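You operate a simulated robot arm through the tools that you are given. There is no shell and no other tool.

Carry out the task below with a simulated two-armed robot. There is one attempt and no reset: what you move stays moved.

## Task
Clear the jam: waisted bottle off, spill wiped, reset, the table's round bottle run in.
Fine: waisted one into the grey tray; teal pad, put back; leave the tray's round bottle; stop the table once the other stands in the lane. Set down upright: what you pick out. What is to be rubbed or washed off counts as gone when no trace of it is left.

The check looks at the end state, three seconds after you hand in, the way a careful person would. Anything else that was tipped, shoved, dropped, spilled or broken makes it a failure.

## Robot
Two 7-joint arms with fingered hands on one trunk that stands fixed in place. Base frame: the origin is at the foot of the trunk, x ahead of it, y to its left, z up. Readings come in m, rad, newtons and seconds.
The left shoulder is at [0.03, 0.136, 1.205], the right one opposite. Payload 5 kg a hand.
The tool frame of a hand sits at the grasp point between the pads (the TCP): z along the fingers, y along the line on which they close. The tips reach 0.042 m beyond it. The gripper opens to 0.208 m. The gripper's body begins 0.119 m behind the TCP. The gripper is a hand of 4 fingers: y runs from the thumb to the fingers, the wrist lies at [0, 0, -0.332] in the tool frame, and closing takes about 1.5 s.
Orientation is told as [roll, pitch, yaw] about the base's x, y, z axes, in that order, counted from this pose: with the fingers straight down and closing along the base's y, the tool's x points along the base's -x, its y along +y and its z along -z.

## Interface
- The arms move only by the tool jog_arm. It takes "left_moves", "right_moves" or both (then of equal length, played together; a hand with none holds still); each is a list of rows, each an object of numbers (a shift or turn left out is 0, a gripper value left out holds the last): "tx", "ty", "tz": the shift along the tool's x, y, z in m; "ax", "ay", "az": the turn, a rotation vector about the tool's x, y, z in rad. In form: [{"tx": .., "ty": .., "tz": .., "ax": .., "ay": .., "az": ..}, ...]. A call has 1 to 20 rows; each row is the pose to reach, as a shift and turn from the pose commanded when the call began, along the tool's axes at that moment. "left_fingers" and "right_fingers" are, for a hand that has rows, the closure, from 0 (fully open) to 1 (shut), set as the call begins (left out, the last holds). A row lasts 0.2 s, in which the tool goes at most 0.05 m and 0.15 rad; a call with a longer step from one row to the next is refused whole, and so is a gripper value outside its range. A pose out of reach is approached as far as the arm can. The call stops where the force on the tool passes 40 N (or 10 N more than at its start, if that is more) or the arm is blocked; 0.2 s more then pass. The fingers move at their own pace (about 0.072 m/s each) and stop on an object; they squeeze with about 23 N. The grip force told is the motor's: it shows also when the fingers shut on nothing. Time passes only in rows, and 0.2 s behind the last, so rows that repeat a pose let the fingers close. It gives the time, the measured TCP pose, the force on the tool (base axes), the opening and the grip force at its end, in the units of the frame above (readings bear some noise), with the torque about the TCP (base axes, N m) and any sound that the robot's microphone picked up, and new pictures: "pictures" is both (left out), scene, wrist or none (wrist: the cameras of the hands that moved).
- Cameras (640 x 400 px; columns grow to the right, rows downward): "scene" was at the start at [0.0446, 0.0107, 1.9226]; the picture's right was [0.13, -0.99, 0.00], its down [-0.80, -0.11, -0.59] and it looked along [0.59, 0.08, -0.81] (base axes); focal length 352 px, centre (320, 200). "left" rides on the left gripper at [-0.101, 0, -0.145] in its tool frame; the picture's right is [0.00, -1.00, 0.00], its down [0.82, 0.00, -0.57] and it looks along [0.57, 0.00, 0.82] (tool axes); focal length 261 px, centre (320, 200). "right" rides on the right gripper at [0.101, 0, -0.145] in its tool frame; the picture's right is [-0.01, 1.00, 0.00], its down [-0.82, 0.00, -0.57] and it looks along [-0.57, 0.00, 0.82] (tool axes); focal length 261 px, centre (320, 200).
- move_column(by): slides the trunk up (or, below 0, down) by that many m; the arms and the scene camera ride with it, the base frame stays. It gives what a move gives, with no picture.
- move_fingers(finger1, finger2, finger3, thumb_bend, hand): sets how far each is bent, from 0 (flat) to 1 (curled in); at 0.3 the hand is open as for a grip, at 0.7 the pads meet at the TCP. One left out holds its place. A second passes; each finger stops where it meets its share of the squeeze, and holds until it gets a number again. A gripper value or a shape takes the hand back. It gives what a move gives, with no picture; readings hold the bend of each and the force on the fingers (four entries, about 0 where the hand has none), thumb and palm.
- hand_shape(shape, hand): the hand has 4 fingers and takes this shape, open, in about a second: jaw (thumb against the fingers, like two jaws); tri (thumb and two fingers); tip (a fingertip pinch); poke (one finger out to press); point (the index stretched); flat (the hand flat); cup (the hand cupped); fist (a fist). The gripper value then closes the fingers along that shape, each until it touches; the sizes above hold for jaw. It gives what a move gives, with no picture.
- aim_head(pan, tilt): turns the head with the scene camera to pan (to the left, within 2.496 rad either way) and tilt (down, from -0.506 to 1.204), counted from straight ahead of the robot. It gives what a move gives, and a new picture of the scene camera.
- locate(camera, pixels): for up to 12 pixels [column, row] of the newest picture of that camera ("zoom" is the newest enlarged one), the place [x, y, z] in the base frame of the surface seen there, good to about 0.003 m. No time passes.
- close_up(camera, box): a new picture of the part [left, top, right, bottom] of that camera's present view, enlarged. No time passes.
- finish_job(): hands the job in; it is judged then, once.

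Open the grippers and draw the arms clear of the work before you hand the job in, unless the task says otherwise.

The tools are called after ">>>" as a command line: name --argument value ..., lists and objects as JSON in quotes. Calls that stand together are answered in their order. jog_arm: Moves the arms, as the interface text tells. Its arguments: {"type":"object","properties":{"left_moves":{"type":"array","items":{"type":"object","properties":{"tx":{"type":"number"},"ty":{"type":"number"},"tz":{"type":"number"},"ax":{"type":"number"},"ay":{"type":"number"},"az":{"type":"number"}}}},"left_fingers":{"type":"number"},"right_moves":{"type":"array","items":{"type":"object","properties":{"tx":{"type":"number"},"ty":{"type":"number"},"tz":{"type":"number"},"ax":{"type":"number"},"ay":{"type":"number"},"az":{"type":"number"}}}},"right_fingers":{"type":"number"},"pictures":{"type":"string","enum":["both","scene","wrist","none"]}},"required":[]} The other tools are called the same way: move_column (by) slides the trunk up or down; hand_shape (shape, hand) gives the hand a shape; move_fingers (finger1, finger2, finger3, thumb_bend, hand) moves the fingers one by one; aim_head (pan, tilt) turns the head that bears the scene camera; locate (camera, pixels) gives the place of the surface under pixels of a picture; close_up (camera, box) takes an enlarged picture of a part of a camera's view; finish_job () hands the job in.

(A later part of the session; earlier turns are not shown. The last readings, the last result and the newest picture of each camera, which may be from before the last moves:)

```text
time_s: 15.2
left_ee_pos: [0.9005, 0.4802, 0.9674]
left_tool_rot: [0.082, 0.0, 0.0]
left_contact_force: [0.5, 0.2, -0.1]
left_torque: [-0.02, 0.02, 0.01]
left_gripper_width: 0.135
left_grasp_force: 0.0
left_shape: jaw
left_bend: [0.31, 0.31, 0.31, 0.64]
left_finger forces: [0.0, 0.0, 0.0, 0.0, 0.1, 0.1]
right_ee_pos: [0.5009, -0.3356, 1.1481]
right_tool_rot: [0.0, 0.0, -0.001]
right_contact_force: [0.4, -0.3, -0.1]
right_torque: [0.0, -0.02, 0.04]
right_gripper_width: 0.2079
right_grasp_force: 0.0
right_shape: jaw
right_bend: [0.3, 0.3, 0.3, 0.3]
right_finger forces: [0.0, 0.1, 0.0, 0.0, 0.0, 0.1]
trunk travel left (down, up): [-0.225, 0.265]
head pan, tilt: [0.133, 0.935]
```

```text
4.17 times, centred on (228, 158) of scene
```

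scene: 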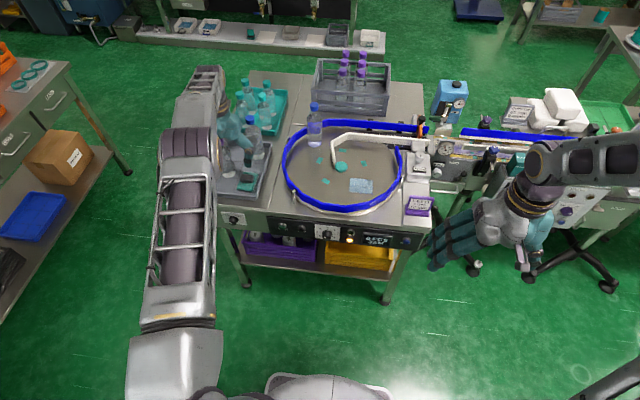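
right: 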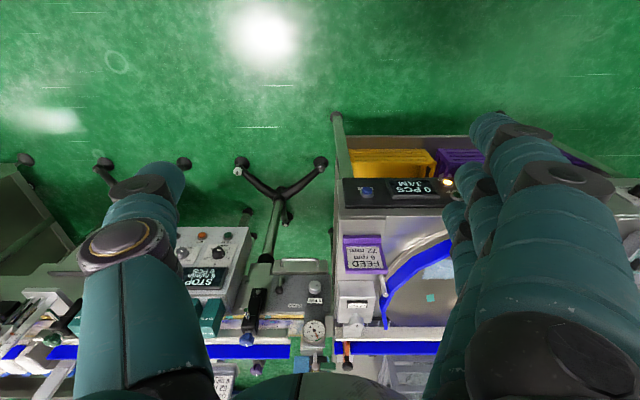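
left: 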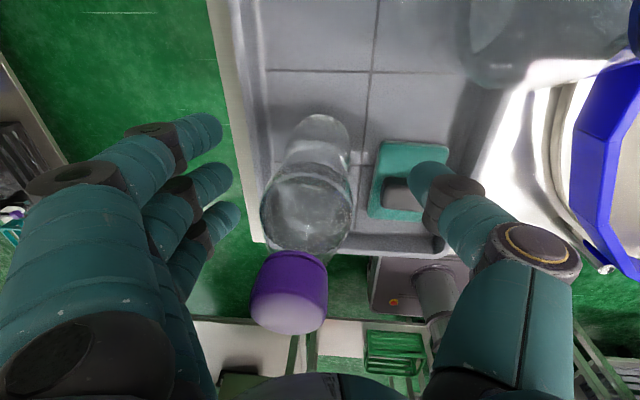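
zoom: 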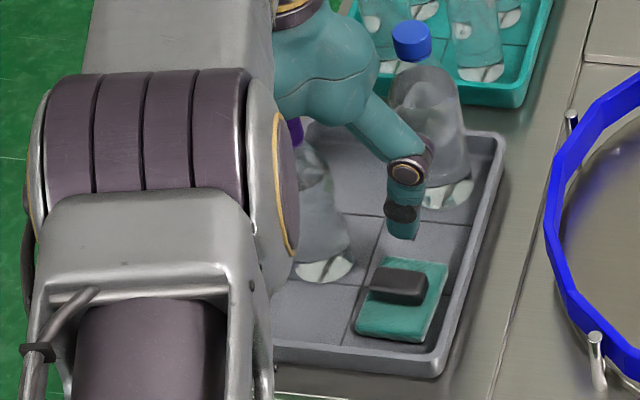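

The bottle stands free in the tray. I raise the hand straight up clear of it and take out the small tilt.

>>> jog_arm --left_moves '[{"ty": 0.0024, "tz": -0.03}, {"ty": 0.0055, "tz": -0.07}, {"ty": 0.0087, "tz": -0.11}, {"ty": 0.0119, "tz": -0.15}, {"ty": 0.0151, "tz": -0.19, "ax": 0.04}, {"ty": 0.018, "tz": -0.229, "ax": 0.08}]' --pictures "both"

>>> close_up --camera "left" --box '[240, 0, 500, 162]'

```text
time_s: 16.6
left_ee_pos: [0.8958, 0.4759, 1.1966]
left_tool_rot: [-0.001, 0.002, 0.001]
left_contact_force: [0.2, -0.5, -1.0]
left_torque: [0.02, -0.06, 0.0]
left_gripper_width: 0.135
left_grasp_force: 0.0
left_shape: jaw
left_bend: [0.3, 0.3, 0.3, 0.64]
left_finger forces: [0.0, 0.0, 0.0, 0.0, 0.0, 0.0]
left hand out of reach, approached as far as the arm can: row 6
right_ee_pos: [0.4989, -0.337, 1.1472]
right_tool_rot: [-0.001, 0.0, -0.001]
right_contact_force: [-0.1, 0.6, 0.7]
right_torque: [0.01, -0.1, 0.05]
right_gripper_width: 0.2077
right_grasp_force: 0.1
right_shape: jaw
right_bend: [0.3, 0.3, 0.3, 0.3]
right_finger forces: [0.0, 0.0, 0.0, 0.0, 0.0, 0.0]
trunk travel left (down, up): [-0.225, 0.265]
head pan, tilt: [0.133, 0.935]
```

scene: 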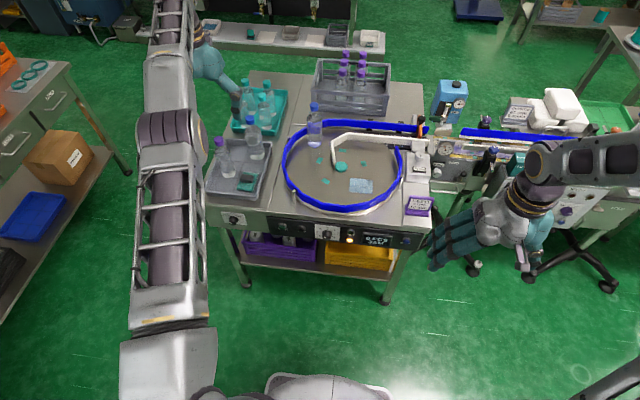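
left: 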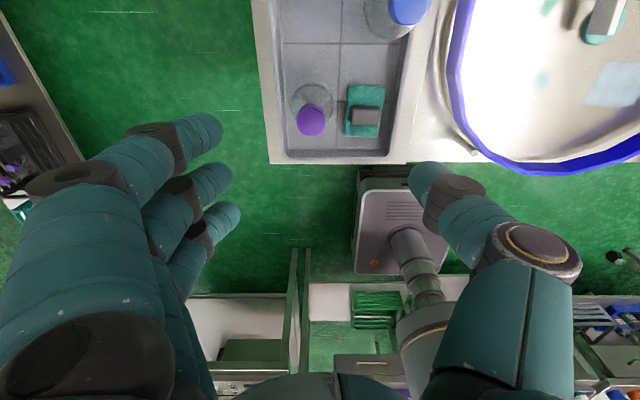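

```text
2.46 times, centred on (370, 81) of left
```

zoom: 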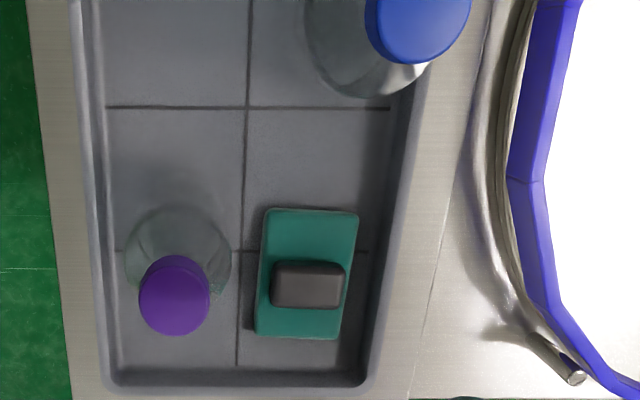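

The waisted bottle (purple cap at (310,120)) stands upright. I locate the pad and handle edges from this enlarged picture.

>>> locate --camera "zoom" --pixels '[[278, 272], [342, 272], [340, 302], [275, 302], [308, 288], [270, 215], [355, 215], [338, 333], [260, 330], [308, 235], [175, 295], [415, 20]]'

```text
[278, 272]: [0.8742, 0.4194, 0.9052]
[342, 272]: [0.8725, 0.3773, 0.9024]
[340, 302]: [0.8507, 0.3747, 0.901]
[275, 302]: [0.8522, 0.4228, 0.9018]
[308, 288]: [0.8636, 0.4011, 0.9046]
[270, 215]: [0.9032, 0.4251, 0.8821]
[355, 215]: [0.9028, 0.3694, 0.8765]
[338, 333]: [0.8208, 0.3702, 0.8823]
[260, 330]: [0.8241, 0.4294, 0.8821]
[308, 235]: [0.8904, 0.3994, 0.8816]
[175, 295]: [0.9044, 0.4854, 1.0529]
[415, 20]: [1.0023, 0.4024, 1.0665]
```

Handle centre is about (0.863, 0.399), top z 0.904, long axis along y. I move over the pad at height and turn the hand by +90° so that it closes across the handle's short side.

>>> jog_arm --left_moves '[{"tx": 0.019, "ty": -0.014, "tz": 0.012}, {"tx": 0.038, "ty": -0.028, "tz": 0.024}, {"tx": 0.057, "ty": -0.042, "tz": 0.036, "az": -0.13}, {"tx": 0.076, "ty": -0.056, "tz": 0.047, "az": -0.26}, {"tx": 0.076, "ty": -0.056, "tz": 0.047, "az": -0.39}, {"tx": 0.076, "ty": -0.056, "tz": 0.047, "az": -0.52}, {"tx": 0.076, "ty": -0.056, "tz": 0.047, "az": -0.65}, {"tx": 0.076, "ty": -0.056, "tz": 0.047, "az": -0.78}, {"tx": 0.076, "ty": -0.056, "tz": 0.047, "az": -0.91}, {"tx": 0.076, "ty": -0.056, "tz": 0.047, "az": -1.04}, {"tx": 0.076, "ty": -0.056, "tz": 0.047, "az": -1.17}, {"tx": 0.076, "ty": -0.056, "tz": 0.047, "az": -1.31}, {"tx": 0.076, "ty": -0.056, "tz": 0.047, "az": -1.44}, {"tx": 0.076, "ty": -0.056, "tz": 0.047, "az": -1.5708}]' --left_fingers 0.5 --pictures "both"

```text
time_s: 19.6
left_ee_pos: [0.8202, 0.4227, 1.149]
left_tool_rot: [0.0, 0.0, 1.572]
left_contact_force: [-0.6, -1.1, -0.2]
left_torque: [0.02, -0.03, -0.01]
left_gripper_width: 0.1046
left_grasp_force: 0.0
left_shape: jaw
left_bend: [0.73, 0.73, 0.73, 0.7]
left_finger forces: [0.1, 0.0, 0.0, 0.1, 0.0, 0.0]
right_ee_pos: [0.4998, -0.3363, 1.147]
right_tool_rot: [-0.002, 0.0, 0.0]
right_contact_force: [0.6, -0.7, -0.2]
right_torque: [0.01, 0.01, -0.03]
right_gripper_width: 0.2078
right_grasp_force: 0.0
right_shape: jaw
right_bend: [0.3, 0.3, 0.3, 0.3]
right_finger forces: [0.1, 0.0, 0.1, 0.0, 0.0, 0.1]
trunk travel left (down, up): [-0.225, 0.265]
head pan, tilt: [0.133, 0.935]
```

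scene: 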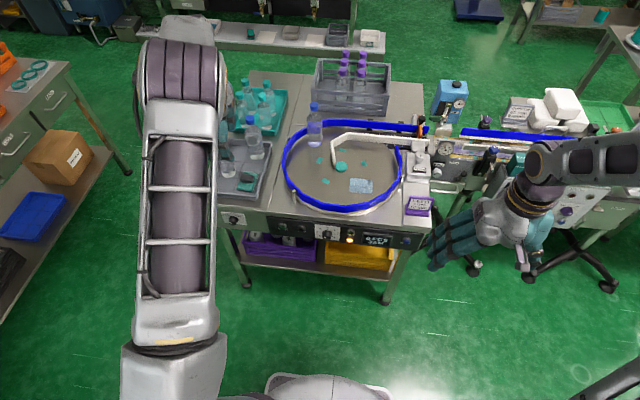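
left: 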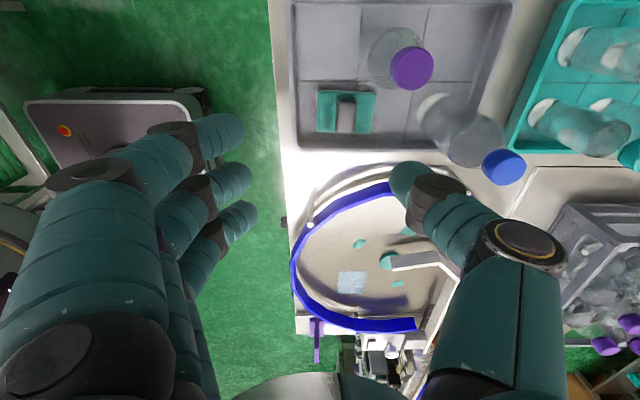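

The yaw is reached. I tilt the palm slightly back towards −x (for clearance from the tray bottle) and come down over the handle to TCP z≈0.965.

>>> jog_arm --left_moves '[{"tx": 0.008, "ty": -0.014, "tz": 0.03, "ax": 0.05}, {"tx": 0.016, "ty": -0.029, "tz": 0.06, "ax": 0.1}, {"tx": 0.0237, "ty": -0.043, "tz": 0.09, "ax": 0.15}, {"tx": 0.0237, "ty": -0.043, "tz": 0.115, "ax": 0.15}, {"tx": 0.0237, "ty": -0.043, "tz": 0.14, "ax": 0.15}, {"tx": 0.0237, "ty": -0.043, "tz": 0.165, "ax": 0.15}, {"tx": 0.0237, "ty": -0.043, "tz": 0.184, "ax": 0.15}]' --left_fingers 0.6 --pictures "both"

>>> close_up --camera "left" --box '[200, 60, 520, 260]'

>>> close_up --camera "scene" --box '[180, 90, 300, 210]'

```text
time_s: 21.2
left_ee_pos: [0.8628, 0.4009, 0.9645]
left_tool_rot: [-0.15, 0.001, 1.57]
left_contact_force: [-0.3, 0.9, 0.2]
left_torque: [-0.06, 0.09, 0.01]
left_gripper_width: 0.0839
left_grasp_force: 0.1
left_shape: jaw
left_bend: [0.73, 0.73, 0.73, 0.7]
left_finger forces: [0.1, 0.0, 0.0, 0.1, 0.0, 0.0]
right_ee_pos: [0.4997, -0.3358, 1.1469]
right_tool_rot: [-0.001, 0.0, 0.0]
right_contact_force: [0.9, 0.4, -0.2]
right_torque: [-0.02, 0.03, -0.03]
right_gripper_width: 0.2078
right_grasp_force: 0.0
right_shape: jaw
right_bend: [0.3, 0.3, 0.3, 0.3]
right_finger forces: [0.0, 0.0, 0.0, 0.1, 0.0, 0.0]
trunk travel left (down, up): [-0.225, 0.265]
head pan, tilt: [0.133, 0.935]
```

scene: 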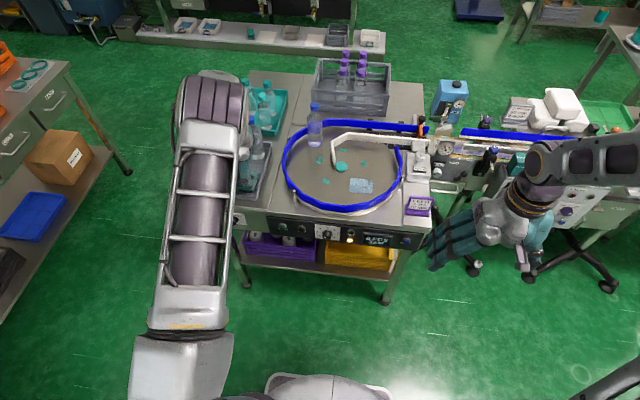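
left: 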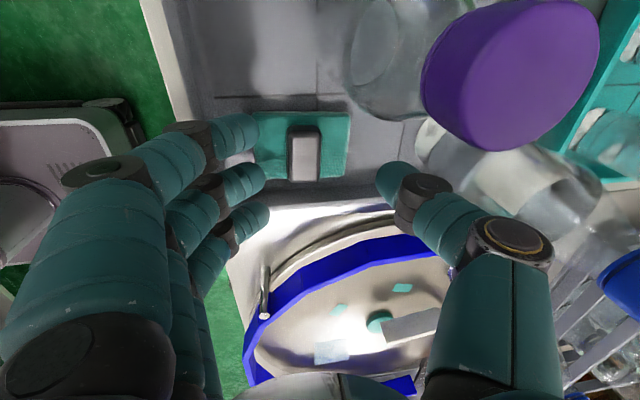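

```text
2.00 times, centred on (360, 160) of left
```

zoom: 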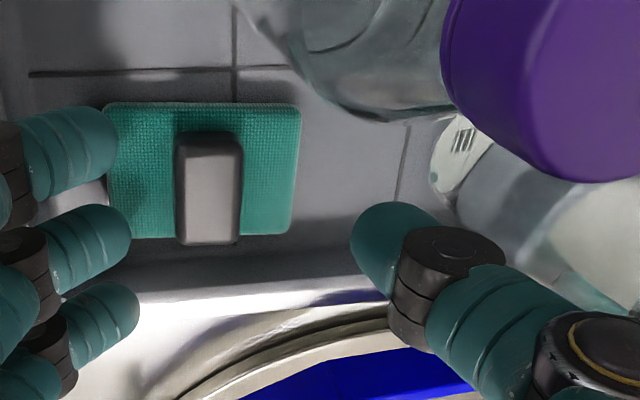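

```text
3.33 times, centred on (240, 150) of scene
```

zoom: 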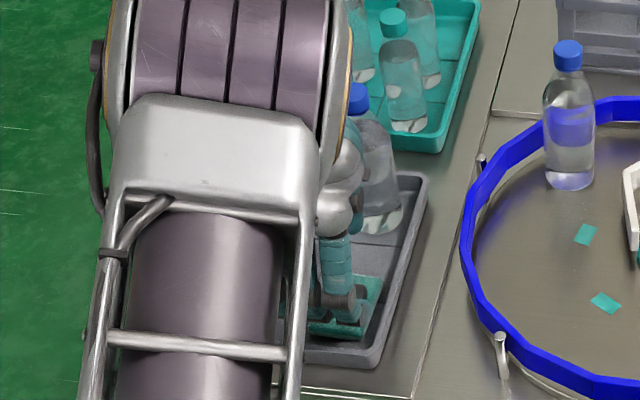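

The handle shows at (303,155) just left of the tool axis. I locate its edges from this close view to centre the grip.

>>> locate --camera "left" --pixels '[[293, 150], [317, 150], [305, 140], [305, 175], [305, 157], [270, 145], [340, 145], [262, 165]]'

```text
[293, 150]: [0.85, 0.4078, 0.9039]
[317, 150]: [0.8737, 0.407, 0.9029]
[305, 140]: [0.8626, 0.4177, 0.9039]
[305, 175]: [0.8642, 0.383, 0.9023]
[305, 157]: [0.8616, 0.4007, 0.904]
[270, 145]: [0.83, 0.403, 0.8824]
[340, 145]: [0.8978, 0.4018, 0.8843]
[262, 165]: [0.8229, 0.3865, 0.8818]
```

Handle centre (0.862, 0.4005), width 25 mm. I close to ~0.063 m and lower so the tips straddle the handle just above the pad.

>>> jog_arm --left_moves '[{"ty": 0.005, "tz": 0.006}, {"ty": 0.0085, "tz": 0.015}, {"ty": 0.01, "tz": 0.024}, {"ty": 0.0109, "tz": 0.0333}, {"ty": 0.0109, "tz": 0.0333}]' --left_fingers 0.7 --pictures "wrist"

>>> close_up --camera "left" --box '[200, 100, 440, 250]'

```text
time_s: 22.4
left_ee_pos: [0.8569, 0.3978, 0.9313]
left_tool_rot: [-0.149, -0.001, 1.573]
left_contact_force: [-1.7, -0.5, 8.9]
left_torque: [0.02, 0.44, 0.02]
left_gripper_width: 0.0631
left_grasp_force: 0.1
left_shape: jaw
left_bend: [0.74, 0.74, 0.74, 0.7]
left_finger forces: [3.0, 3.1, 2.6, 0.1, 0.1, 0.0]
right_ee_pos: [0.4989, -0.3369, 1.1478]
right_tool_rot: [0.0, -0.001, 0.0]
right_contact_force: [-0.9, 0.5, 0.4]
right_torque: [0.02, -0.01, 0.01]
right_gripper_width: 0.2077
right_grasp_force: 0.0
right_shape: jaw
right_bend: [0.3, 0.3, 0.3, 0.3]
right_finger forces: [0.1, 0.1, 0.0, 0.1, 0.0, 0.1]
trunk travel left (down, up): [-0.225, 0.265]
head pan, tilt: [0.133, 0.935]
```

left: 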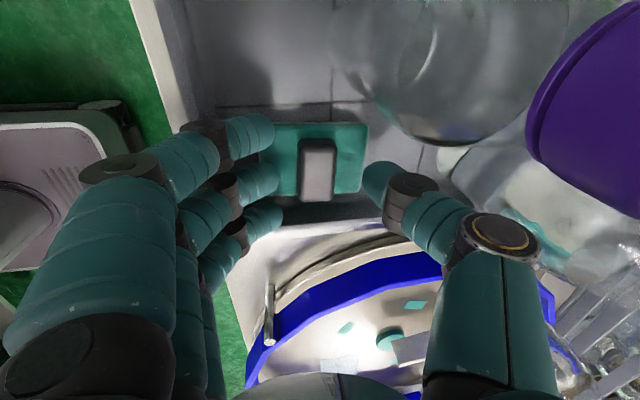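

```text
2.67 times, centred on (320, 175) of left
```

zoom: 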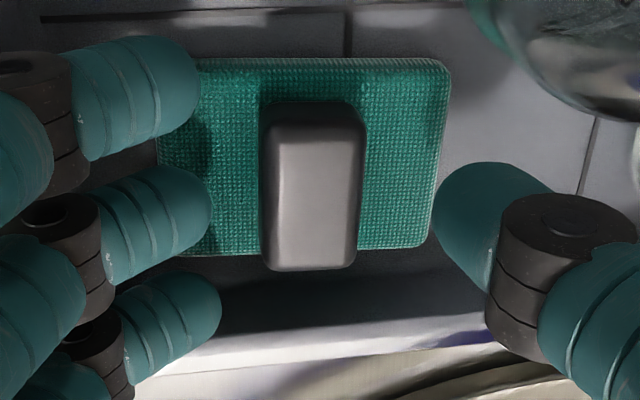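

Fingertips touch the pad (≈9 N). I raise 4 mm, centre by 3 mm in y, and close on the handle.

>>> jog_arm --left_moves '[{"tx": -0.003, "tz": -0.004}, {"tx": -0.003, "tz": -0.004}]' --left_fingers 0.7 --pictures "none"

>>> jog_arm --left_moves '[{}, {}, {}, {}, {}, {}]' --left_fingers 1.0 --pictures "wrist"

>>> close_up --camera "left" --box '[200, 100, 440, 250]'

```text
time_s: 23.0
left_ee_pos: [0.8566, 0.4016, 0.9329]
left_tool_rot: [-0.149, 0.0, 1.572]
left_contact_force: [0.1, -0.4, -0.6]
left_torque: [0.02, 0.0, -0.03]
left_gripper_width: 0.0627
left_grasp_force: 0.1
left_shape: jaw
left_bend: [0.74, 0.74, 0.74, 0.7]
left_finger forces: [0.1, 0.0, 0.0, 0.0, 0.0, 0.0]
right_ee_pos: [0.5006, -0.3371, 1.1457]
right_tool_rot: [0.001, 0.001, 0.002]
right_contact_force: [0.7, -0.2, 1.1]
right_torque: [0.05, 0.0, 0.01]
right_gripper_width: 0.2082
right_grasp_force: 0.0
right_shape: jaw
right_bend: [0.3, 0.3, 0.3, 0.3]
right_finger forces: [0.1, 0.0, 0.0, 0.1, 0.0, 0.1]
trunk travel left (down, up): [-0.225, 0.265]
head pan, tilt: [0.133, 0.935]
```

```text
time_s: 24.4
left_ee_pos: [0.8578, 0.4013, 0.9359]
left_tool_rot: [-0.153, -0.002, 1.571]
left_contact_force: [3.3, 1.1, 17.1]
left_torque: [0.03, -0.55, -0.07]
left_gripper_width: 0.0078
left_grasp_force: 22.9
left_shape: jaw
left_bend: [0.7, 0.71, 0.72, 0.72]
left_finger forces: [0.1, 9.2, 0.1, 0.0, 37.8, 0.0]
right_ee_pos: [0.4987, -0.337, 1.148]
right_tool_rot: [0.0, 0.0, 0.0]
right_contact_force: [0.0, 0.1, 0.1]
right_torque: [0.01, -0.01, 0.0]
right_gripper_width: 0.2078
right_grasp_force: 0.0
right_shape: jaw
right_bend: [0.3, 0.3, 0.3, 0.3]
right_finger forces: [0.1, 0.0, 0.0, 0.0, 0.0, 0.1]
trunk travel left (down, up): [-0.225, 0.265]
head pan, tilt: [0.133, 0.935]
```

left: 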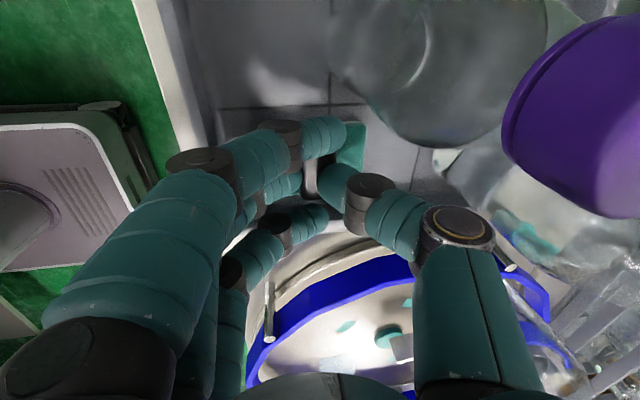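

```text
2.67 times, centred on (320, 175) of left
```

zoom: 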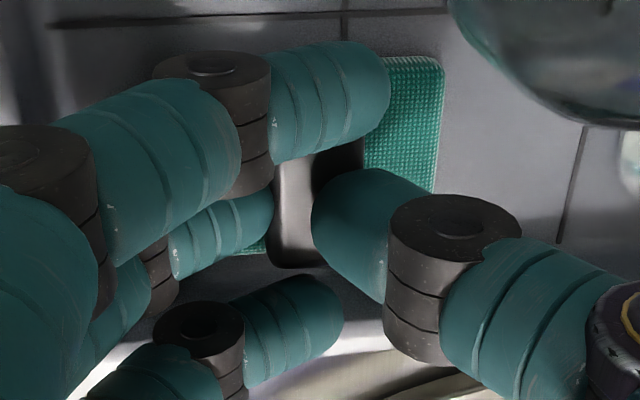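

The middle finger and thumb pinch the handle, the outer fingers straddle its ends. I lift slowly to see whether the pad comes along.

>>> jog_arm --left_moves '[{"tz": -0.008}, {"tz": -0.016}, {"tz": -0.024}, {"tz": -0.032}]' --pictures "wrist"

>>> close_up --camera "left" --box '[200, 100, 440, 250]'

>>> close_up --camera "scene" --box '[190, 110, 310, 210]'

```text
time_s: 25.4
left_ee_pos: [0.8519, 0.4018, 0.9658]
left_tool_rot: [-0.149, 0.001, 1.57]
left_contact_force: [-0.3, -0.2, -0.5]
left_torque: [0.02, -0.03, 0.0]
left_gripper_width: 0.0063
left_grasp_force: 22.8
left_shape: jaw
left_bend: [0.7, 0.71, 0.72, 0.71]
left_finger forces: [0.2, 9.1, 0.0, 0.0, 10.2, 0.1]
right_ee_pos: [0.4998, -0.3378, 1.1464]
right_tool_rot: [0.0, 0.002, 0.001]
right_contact_force: [-0.5, -0.6, -0.2]
right_torque: [0.0, -0.04, -0.02]
right_gripper_width: 0.2078
right_grasp_force: 0.1
right_shape: jaw
right_bend: [0.3, 0.3, 0.3, 0.3]
right_finger forces: [0.1, 0.1, 0.0, 0.1, 0.0, 0.0]
trunk travel left (down, up): [-0.225, 0.265]
head pan, tilt: [0.133, 0.935]
```

left: 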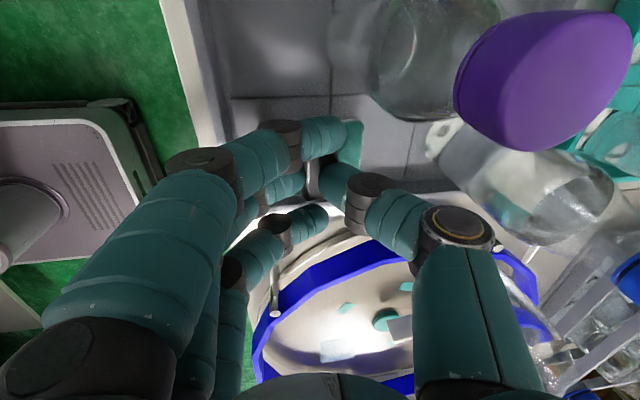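

```text
2.67 times, centred on (320, 175) of left
```

zoom: 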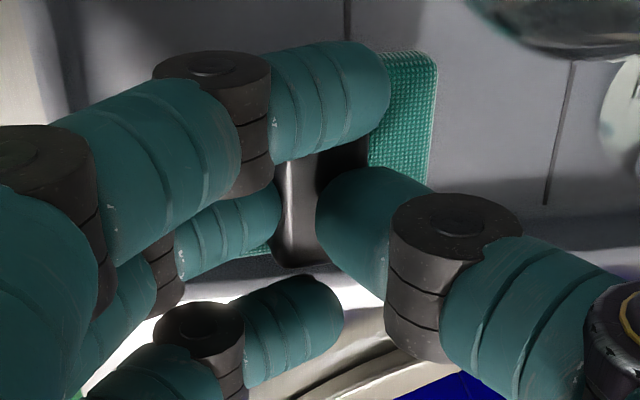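

```text
4.00 times, centred on (250, 160) of scene
```

zoom: 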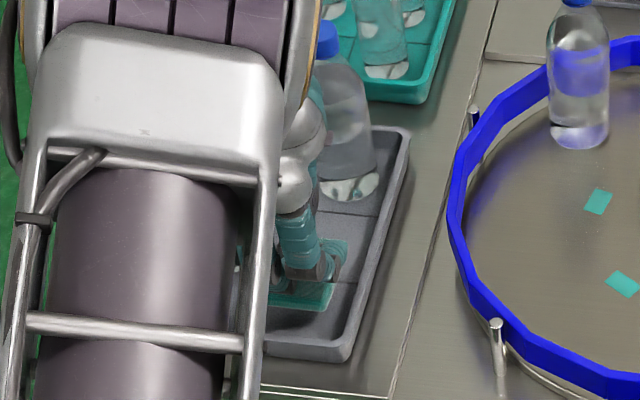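

The pad is held level. I lift it over the tray rim and fence and carry it above the turntable to about (0.90, 0.02).

>>> jog_arm --left_moves '[{"ty": -0.0056, "tz": -0.037}, {"ty": -0.0112, "tz": -0.0742}, {"tx": 0.03, "ty": -0.0112, "tz": -0.0742}, {"tx": 0.07, "ty": -0.0112, "tz": -0.0742}, {"tx": 0.11, "ty": -0.015, "tz": -0.074}, {"tx": 0.15, "ty": -0.02, "tz": -0.073}, {"tx": 0.19, "ty": -0.026, "tz": -0.072}, {"tx": 0.23, "ty": -0.033, "tz": -0.071}, {"tx": 0.27, "ty": -0.04, "tz": -0.07}, {"tx": 0.31, "ty": -0.047, "tz": -0.069}, {"tx": 0.35, "ty": -0.054, "tz": -0.068}, {"tx": 0.382, "ty": -0.0587, "tz": -0.067}]' --pictures "both"

>>> close_up --camera "scene" --box '[270, 100, 420, 210]'

```text
time_s: 28.0
left_ee_pos: [0.8999, 0.0179, 1.0385]
left_tool_rot: [-0.151, -0.002, 1.572]
left_contact_force: [0.3, 1.0, -0.5]
left_torque: [-0.12, 0.04, -0.04]
left_gripper_width: 0.0064
left_grasp_force: 22.8
left_shape: jaw
left_bend: [0.7, 0.71, 0.72, 0.71]
left_finger forces: [0.1, 9.1, 0.0, 0.1, 10.0, 0.0]
right_ee_pos: [0.5004, -0.3377, 1.146]
right_tool_rot: [0.002, 0.001, 0.0]
right_contact_force: [-1.1, -1.9, 0.5]
right_torque: [0.15, 0.02, -0.01]
right_gripper_width: 0.2077
right_grasp_force: 0.0
right_shape: jaw
right_bend: [0.3, 0.3, 0.3, 0.3]
right_finger forces: [0.0, 0.1, 0.0, 0.0, 0.1, 0.0]
trunk travel left (down, up): [-0.225, 0.265]
head pan, tilt: [0.133, 0.935]
```

scene: 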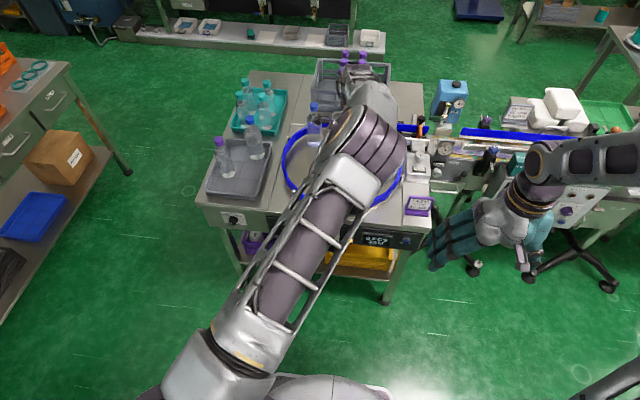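
left: 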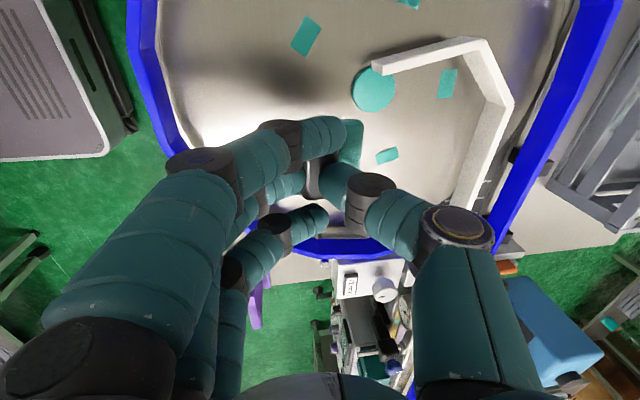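

```text
3.64 times, centred on (345, 155) of scene
```

zoom: 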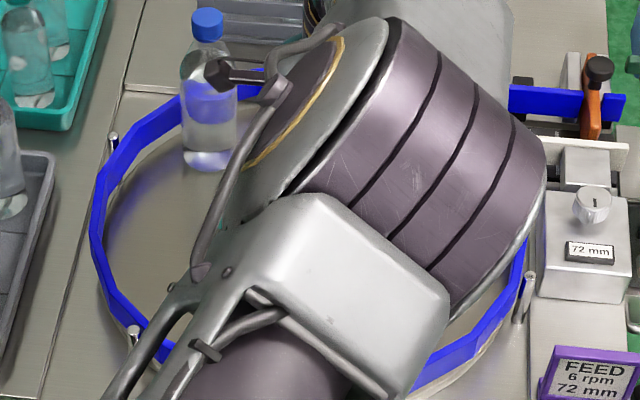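

Pad is above the turntable at (0.90, 0.018), the spill lies just towards −y. I lower to about 1 cm above the deck.

>>> jog_arm --left_moves '[{"ty": 0.006, "tz": 0.04}, {"ty": 0.0113, "tz": 0.075}, {"ty": 0.0138, "tz": 0.0915}]' --pictures "wrist"

>>> jog_arm --left_moves '[{"tz": 0.003}, {"tz": 0.005}, {"tz": 0.007}, {"tz": 0.009}]' --pictures "none"

```text
time_s: 28.8
left_ee_pos: [0.8991, 0.0172, 0.9468]
left_tool_rot: [-0.149, -0.001, 1.571]
left_contact_force: [1.4, -0.3, 0.7]
left_torque: [0.02, 0.06, 0.04]
left_gripper_width: 0.0066
left_grasp_force: 22.6
left_shape: jaw
left_bend: [0.7, 0.71, 0.72, 0.71]
left_finger forces: [0.1, 9.1, 0.1, 0.0, 10.1, 0.0]
right_ee_pos: [0.5006, -0.3376, 1.1464]
right_tool_rot: [0.0, 0.0, -0.001]
right_contact_force: [0.7, -0.2, 0.0]
right_torque: [-0.01, 0.06, 0.01]
right_gripper_width: 0.2076
right_grasp_force: 0.2
right_shape: jaw
right_bend: [0.3, 0.3, 0.3, 0.3]
right_finger forces: [0.1, 0.0, 0.1, 0.1, 0.0, 0.0]
trunk travel left (down, up): [-0.225, 0.265]
head pan, tilt: [0.133, 0.935]
```

left: 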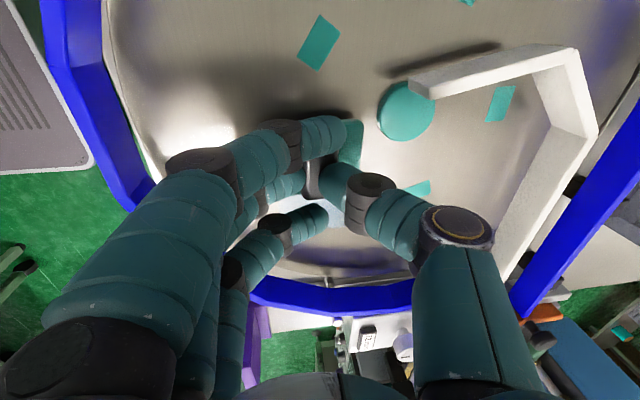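

```text
time_s: 29.8
left_ee_pos: [0.9026, 0.0193, 0.9404]
left_tool_rot: [-0.15, 0.0, 1.571]
left_contact_force: [-0.1, 0.7, 1.1]
left_torque: [0.04, -0.07, 0.04]
left_gripper_width: 0.0062
left_grasp_force: 23.1
left_shape: jaw
left_bend: [0.7, 0.71, 0.72, 0.71]
left_finger forces: [0.1, 9.7, 0.1, 0.1, 10.6, 0.1]
right_ee_pos: [0.4989, -0.3361, 1.147]
right_tool_rot: [0.002, -0.001, 0.001]
right_contact_force: [-0.4, 0.6, 0.4]
right_torque: [0.02, -0.03, 0.0]
right_gripper_width: 0.2075
right_grasp_force: 0.0
right_shape: jaw
right_bend: [0.3, 0.3, 0.3, 0.3]
right_finger forces: [0.0, 0.0, 0.1, 0.0, 0.1, 0.1]
trunk travel left (down, up): [-0.225, 0.265]
head pan, tilt: [0.133, 0.935]
```

Light touch begins (≈1 N). I press a few millimetres more.

>>> jog_arm --left_moves '[{"ty": 0.0003, "tz": 0.002}, {"ty": 0.0006, "tz": 0.004}]' --pictures "none"

```text
time_s: 30.4
left_ee_pos: [0.9008, 0.0188, 0.9353]
left_tool_rot: [-0.151, 0.001, 1.572]
left_contact_force: [-1.7, 0.2, 6.3]
left_torque: [0.01, -0.13, 0.0]
left_gripper_width: 0.0066
left_grasp_force: 22.9
left_shape: jaw
left_bend: [0.7, 0.71, 0.72, 0.71]
left_finger forces: [0.0, 10.9, 0.0, 0.1, 16.8, 0.0]
right_ee_pos: [0.5001, -0.3381, 1.1461]
right_tool_rot: [0.001, 0.001, 0.0]
right_contact_force: [0.9, 0.8, -0.8]
right_torque: [0.0, -0.02, 0.0]
right_gripper_width: 0.2078
right_grasp_force: 0.0
right_shape: jaw
right_bend: [0.3, 0.3, 0.3, 0.3]
right_finger forces: [0.0, 0.0, 0.1, 0.0, 0.1, 0.0]
trunk travel left (down, up): [-0.225, 0.265]
head pan, tilt: [0.133, 0.935]
```

Pressing at about 6 N. I sweep the pad across the spill in −y to about y=−0.085 and back.

>>> jog_arm --left_moves '[{"tx": 0.015, "tz": 0.001}, {"tx": 0.03, "tz": 0.001}, {"tx": 0.045, "tz": 0.001}, {"tx": 0.06, "tz": 0.001}, {"tx": 0.075, "tz": 0.001}, {"tx": 0.09, "tz": 0.001}, {"tx": 0.103, "tz": 0.001}]' --pictures "wrist"

```text
time_s: 32.0
left_ee_pos: [0.9008, -0.0762, 0.9348]
left_tool_rot: [-0.151, 0.001, 1.567]
left_contact_force: [0.5, 6.3, 11.4]
left_torque: [0.24, -0.3, 0.2]
left_gripper_width: 0.0069
left_grasp_force: 22.9
left_shape: jaw
left_bend: [0.7, 0.71, 0.72, 0.71]
left_finger forces: [0.0, 10.7, 0.1, 0.0, 27.6, 0.0]
left hand out of reach, approached as far as the arm can: row 7
right_ee_pos: [0.499, -0.3358, 1.1474]
right_tool_rot: [0.0, 0.0, 0.001]
right_contact_force: [-0.7, 0.5, -0.2]
right_torque: [-0.02, 0.04, 0.0]
right_gripper_width: 0.2077
right_grasp_force: 0.0
right_shape: jaw
right_bend: [0.3, 0.3, 0.3, 0.3]
right_finger forces: [0.1, 0.0, 0.0, 0.0, 0.0, 0.0]
trunk travel left (down, up): [-0.225, 0.265]
head pan, tilt: [0.133, 0.935]
```

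left: 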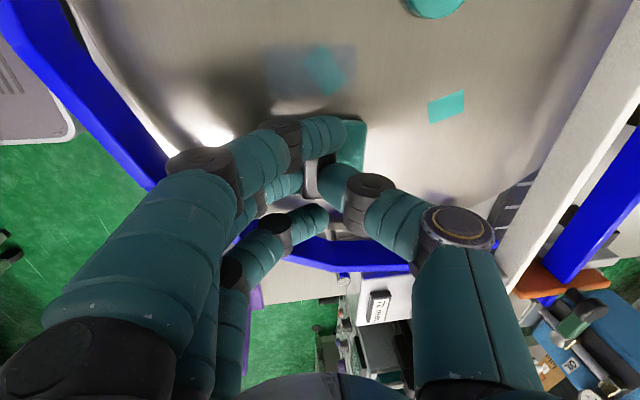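

The spill at (310,70) has faded by about half after one stroke. I stroke back and forth several times.

>>> jog_arm --left_moves '[{"tx": -0.015}, {"tx": -0.03}, {"tx": -0.045}, {"tx": -0.06}, {"tx": -0.075}, {"tx": -0.09}, {"tx": -0.105}, {"tx": -0.09}, {"tx": -0.075}, {"tx": -0.06}, {"tx": -0.045}, {"tx": -0.03}, {"tx": -0.015}, {"tx": 0.0}]' --pictures "wrist"

>>> close_up --camera "left" --box '[200, 0, 440, 150]'

```text
time_s: 35.0
left_ee_pos: [0.9012, -0.0759, 0.9334]
left_tool_rot: [-0.149, 0.0, 1.568]
left_contact_force: [1.0, 7.5, 19.1]
left_torque: [0.12, -0.2, 0.09]
left_gripper_width: 0.0079
left_grasp_force: 22.8
left_shape: jaw
left_bend: [0.7, 0.71, 0.72, 0.72]
left_finger forces: [0.0, 11.3, 0.0, 0.1, 33.0, 0.0]
right_ee_pos: [0.4986, -0.3356, 1.1483]
right_tool_rot: [0.0, 0.0, 0.001]
right_contact_force: [-0.2, -0.5, -0.3]
right_torque: [-0.03, 0.0, -0.01]
right_gripper_width: 0.208
right_grasp_force: 0.1
right_shape: jaw
right_bend: [0.3, 0.3, 0.3, 0.3]
right_finger forces: [0.0, 0.0, 0.0, 0.0, 0.0, 0.0]
trunk travel left (down, up): [-0.225, 0.265]
head pan, tilt: [0.133, 0.935]
```

left: 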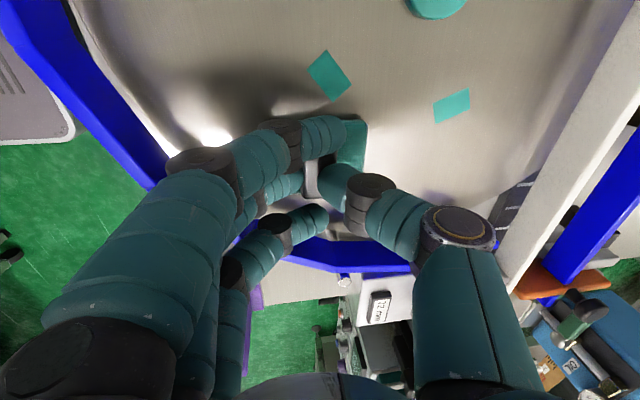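

```text
2.67 times, centred on (320, 75) of left
```

zoom: 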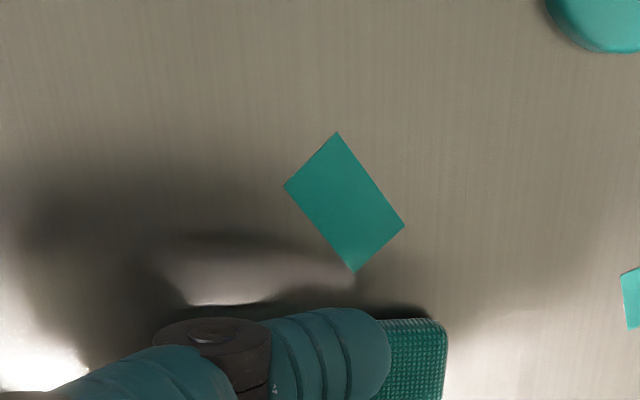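

Only the teal floor marker remains where the spill was visible. I do two more strokes with small x offsets to catch the edges.

>>> jog_arm --left_moves '[{"tx": 0.0, "ty": -0.0119, "tz": 0.0018}, {"tx": -0.015, "ty": -0.0119, "tz": 0.0018}, {"tx": -0.03, "ty": -0.0119, "tz": 0.0018}, {"tx": -0.045, "ty": -0.0119, "tz": 0.0018}, {"tx": -0.06, "ty": -0.0119, "tz": 0.0018}, {"tx": -0.075, "ty": -0.0119, "tz": 0.0018}, {"tx": -0.09, "ty": -0.0119, "tz": 0.0018}, {"tx": -0.1, "ty": -0.0119, "tz": 0.0018}, {"tx": -0.1, "ty": 0.0, "tz": 0.0}, {"tx": -0.1, "ty": 0.0119, "tz": -0.0018}, {"tx": -0.085, "ty": 0.0119, "tz": -0.0018}, {"tx": -0.07, "ty": 0.0119, "tz": -0.0018}, {"tx": -0.055, "ty": 0.0119, "tz": -0.0018}, {"tx": -0.04, "ty": 0.0119, "tz": -0.0018}, {"tx": -0.025, "ty": 0.0119, "tz": -0.0018}, {"tx": -0.01, "ty": 0.0119, "tz": -0.0018}, {"tx": -0.005, "ty": 0.0, "tz": 0.0}, {"tx": -0.025}, {"tx": -0.05}, {"tx": -0.075}]' --pictures "wrist"

```text
time_s: 39.2
left_ee_pos: [0.9001, -0.0024, 0.9352]
left_tool_rot: [-0.153, -0.001, 1.568]
left_contact_force: [-2.1, -5.8, 18.4]
left_torque: [-0.32, -0.31, -0.34]
left_gripper_width: 0.0071
left_grasp_force: 22.7
left_shape: jaw
left_bend: [0.7, 0.71, 0.72, 0.72]
left_finger forces: [0.0, 12.9, 0.1, 0.0, 32.7, 0.1]
left hand out of reach, approached as far as the arm can: row 1
right_ee_pos: [0.4984, -0.3362, 1.1481]
right_tool_rot: [0.0, -0.002, 0.001]
right_contact_force: [0.3, 0.9, 0.4]
right_torque: [-0.14, 0.01, 0.01]
right_gripper_width: 0.2077
right_grasp_force: 0.1
right_shape: jaw
right_bend: [0.3, 0.3, 0.3, 0.3]
right_finger forces: [0.0, 0.1, 0.0, 0.0, 0.1, 0.0]
trunk travel left (down, up): [-0.225, 0.265]
head pan, tilt: [0.133, 0.935]
```

left: 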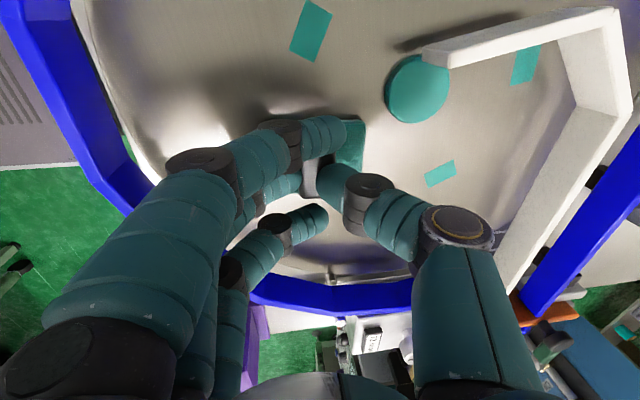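

I lift the pad off the deck and move it aside over y≈0.2 so that the scene camera sees the wiped area.

>>> jog_arm --left_moves '[{"ty": -0.0045, "tz": -0.03}, {"ty": -0.0105, "tz": -0.07}, {"ty": -0.0156, "tz": -0.1038}, {"tx": -0.04, "ty": -0.0156, "tz": -0.1038}, {"tx": -0.08, "ty": -0.0156, "tz": -0.1038}, {"tx": -0.12, "ty": -0.0056, "tz": -0.1053}, {"tx": -0.16, "ty": 0.0044, "tz": -0.1068}, {"tx": -0.2, "ty": 0.0144, "tz": -0.1083}, {"tx": -0.24, "ty": 0.0244, "tz": -0.1098}, {"tx": -0.28, "ty": 0.0294, "tz": -0.1105}]' --pictures "both"

>>> close_up --camera "scene" --box '[310, 140, 410, 210]'

```text
time_s: 41.4
left_ee_pos: [0.8578, 0.2774, 1.0386]
left_tool_rot: [-0.15, 0.002, 1.57]
left_contact_force: [0.5, -1.3, -0.9]
left_torque: [0.16, 0.03, 0.0]
left_gripper_width: 0.0062
left_grasp_force: 22.8
left_shape: jaw
left_bend: [0.7, 0.71, 0.72, 0.71]
left_finger forces: [0.1, 9.2, 0.0, 0.0, 10.9, 0.1]
right_ee_pos: [0.4988, -0.336, 1.1466]
right_tool_rot: [-0.002, 0.001, 0.0]
right_contact_force: [-0.8, 0.4, -0.2]
right_torque: [-0.14, 0.0, 0.01]
right_gripper_width: 0.2079
right_grasp_force: 0.1
right_shape: jaw
right_bend: [0.3, 0.3, 0.3, 0.3]
right_finger forces: [0.0, 0.0, 0.1, 0.1, 0.0, 0.1]
trunk travel left (down, up): [-0.225, 0.265]
head pan, tilt: [0.133, 0.935]
```

scene: 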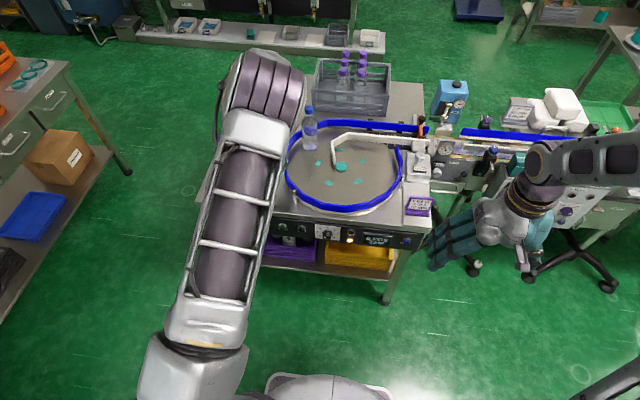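
left: 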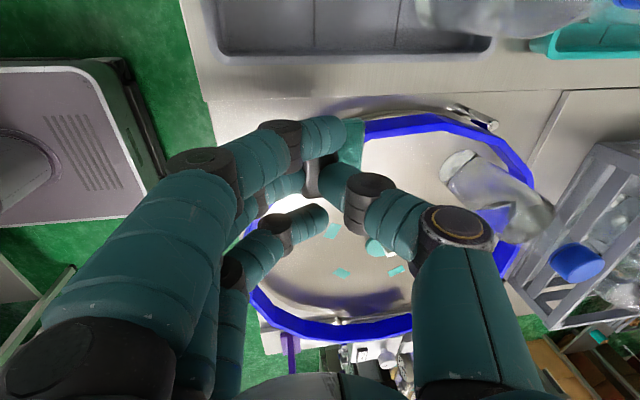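

```text
5.71 times, centred on (360, 175) of scene
```

zoom: 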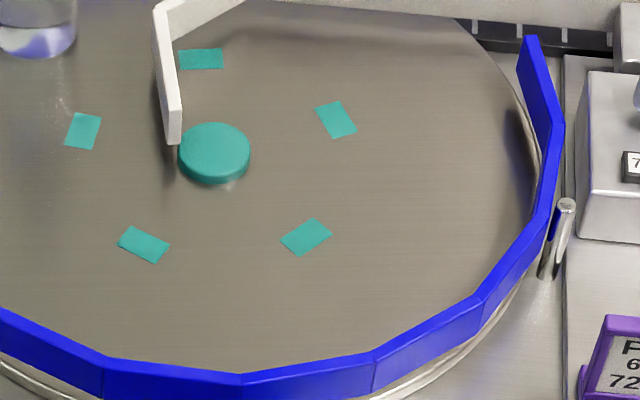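

The spill area at (355,185) looks clean; the turntable turned a couple of degrees with the rubbing, the round bottle still stands. I zoom tighter to check for faint traces and the bottle.

>>> close_up --camera "scene" --box '[336, 168, 392, 203]'

>>> close_up --camera "scene" --box '[275, 95, 371, 155]'

```text
11.43 times, centred on (364, 186) of scene
```

zoom: 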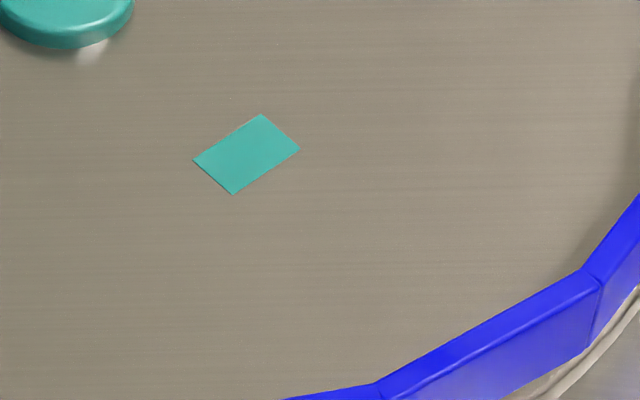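

```text
6.67 times, centred on (323, 125) of scene
```

zoom: 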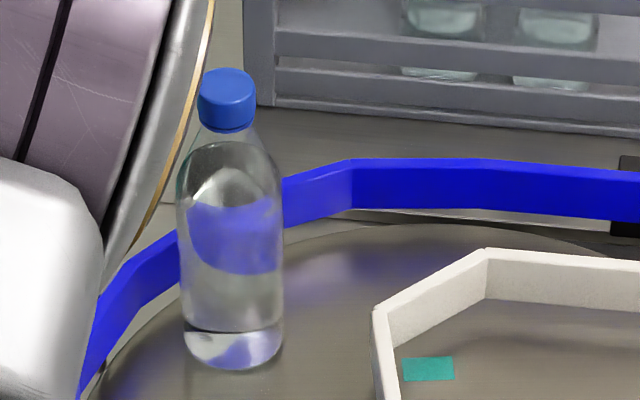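

The deck is clean and the round bottle stands. I bring the pad back over its place in the tray (TCP (0.857, 0.401)).

>>> jog_arm --left_moves '[{"tx": -0.03}, {"tx": -0.06}, {"tx": -0.09}, {"tx": -0.11}, {"tx": -0.1236}, {"tx": -0.1236, "ty": 0.005, "tz": 0.033}, {"tx": -0.1236, "ty": 0.0098, "tz": 0.065}, {"tx": -0.1236, "ty": 0.0128, "tz": 0.085}]' --pictures "both"

>>> close_up --camera "left" --box '[200, 60, 520, 260]'

```text
time_s: 43.2
left_ee_pos: [0.8567, 0.4018, 0.9534]
left_tool_rot: [-0.15, 0.0, 1.572]
left_contact_force: [-0.1, -0.3, -0.7]
left_torque: [0.0, 0.08, -0.03]
left_gripper_width: 0.0058
left_grasp_force: 22.9
left_shape: jaw
left_bend: [0.7, 0.71, 0.72, 0.71]
left_finger forces: [0.0, 9.4, 0.0, 0.0, 10.9, 0.0]
right_ee_pos: [0.5002, -0.3363, 1.1474]
right_tool_rot: [0.0, 0.001, -0.001]
right_contact_force: [-0.6, 0.0, -0.9]
right_torque: [-0.06, 0.07, -0.01]
right_gripper_width: 0.2077
right_grasp_force: 0.1
right_shape: jaw
right_bend: [0.3, 0.3, 0.3, 0.3]
right_finger forces: [0.1, 0.0, 0.0, 0.0, 0.0, 0.0]
trunk travel left (down, up): [-0.225, 0.265]
head pan, tilt: [0.133, 0.935]
```

scene: 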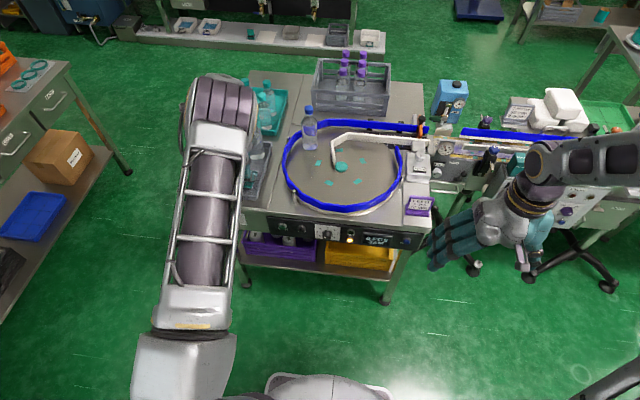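
left: 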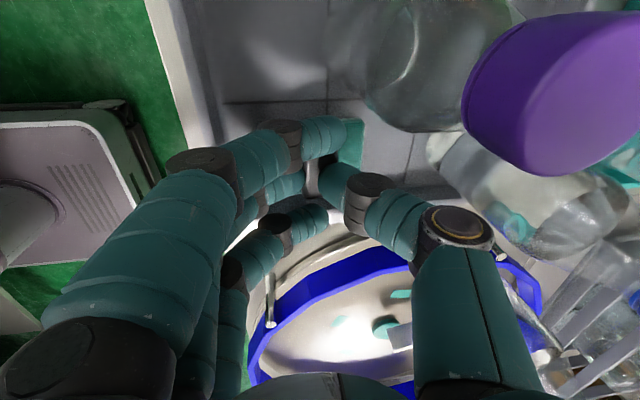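

```text
2.00 times, centred on (360, 160) of left
```

zoom: 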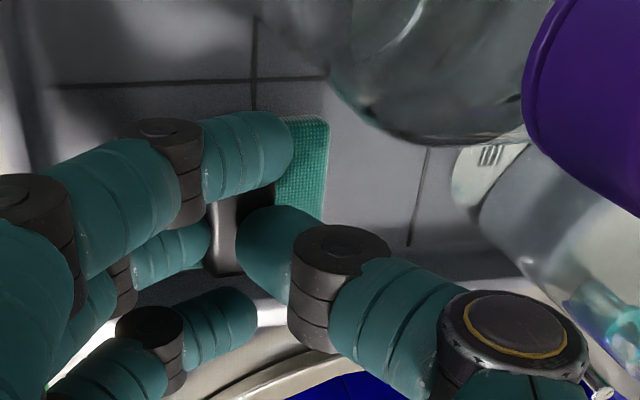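

I lower the last centimetre onto the tray floor.

>>> jog_arm --left_moves '[{"ty": 0.0006, "tz": 0.004}, {"ty": 0.0011, "tz": 0.0075}, {"ty": 0.0015, "tz": 0.01}, {"ty": 0.0018, "tz": 0.0125}]' --pictures "none"

```text
time_s: 44.2
left_ee_pos: [0.8547, 0.4011, 0.941]
left_tool_rot: [-0.15, -0.001, 1.57]
left_contact_force: [-0.2, -0.4, 0.3]
left_torque: [0.0, -0.03, 0.03]
left_gripper_width: 0.0062
left_grasp_force: 23.1
left_shape: jaw
left_bend: [0.7, 0.71, 0.72, 0.71]
left_finger forces: [0.1, 9.5, 0.1, 0.1, 11.1, 0.0]
right_ee_pos: [0.5003, -0.3362, 1.1474]
right_tool_rot: [0.0, -0.001, -0.001]
right_contact_force: [0.2, -0.2, 0.3]
right_torque: [-0.01, -0.04, 0.01]
right_gripper_width: 0.2079
right_grasp_force: 0.1
right_shape: jaw
right_bend: [0.3, 0.3, 0.3, 0.3]
right_finger forces: [0.1, 0.1, 0.0, 0.1, 0.0, 0.1]
trunk travel left (down, up): [-0.225, 0.265]
head pan, tilt: [0.133, 0.935]
```

Nearly touching; two more millimetres, then I check the force before opening.

>>> jog_arm --left_moves '[{"ty": 0.0003, "tz": 0.002}, {"ty": 0.0005, "tz": 0.0035}]' --pictures "none"

```text
time_s: 44.8
left_ee_pos: [0.8559, 0.4023, 0.9372]
left_tool_rot: [-0.15, -0.002, 1.573]
left_contact_force: [-0.5, 0.5, 4.2]
left_torque: [0.03, -0.13, 0.0]
left_gripper_width: 0.0061
left_grasp_force: 23.6
left_shape: jaw
left_bend: [0.7, 0.71, 0.72, 0.71]
left_finger forces: [0.0, 10.3, 0.0, 0.1, 15.0, 0.0]
right_ee_pos: [0.5001, -0.3359, 1.1478]
right_tool_rot: [0.001, 0.001, 0.001]
right_contact_force: [0.8, -0.1, 0.1]
right_torque: [0.04, 0.0, 0.01]
right_gripper_width: 0.2079
right_grasp_force: 0.1
right_shape: jaw
right_bend: [0.3, 0.3, 0.3, 0.3]
right_finger forces: [0.0, 0.1, 0.0, 0.0, 0.0, 0.0]
trunk travel left (down, up): [-0.225, 0.265]
head pan, tilt: [0.133, 0.935]
```

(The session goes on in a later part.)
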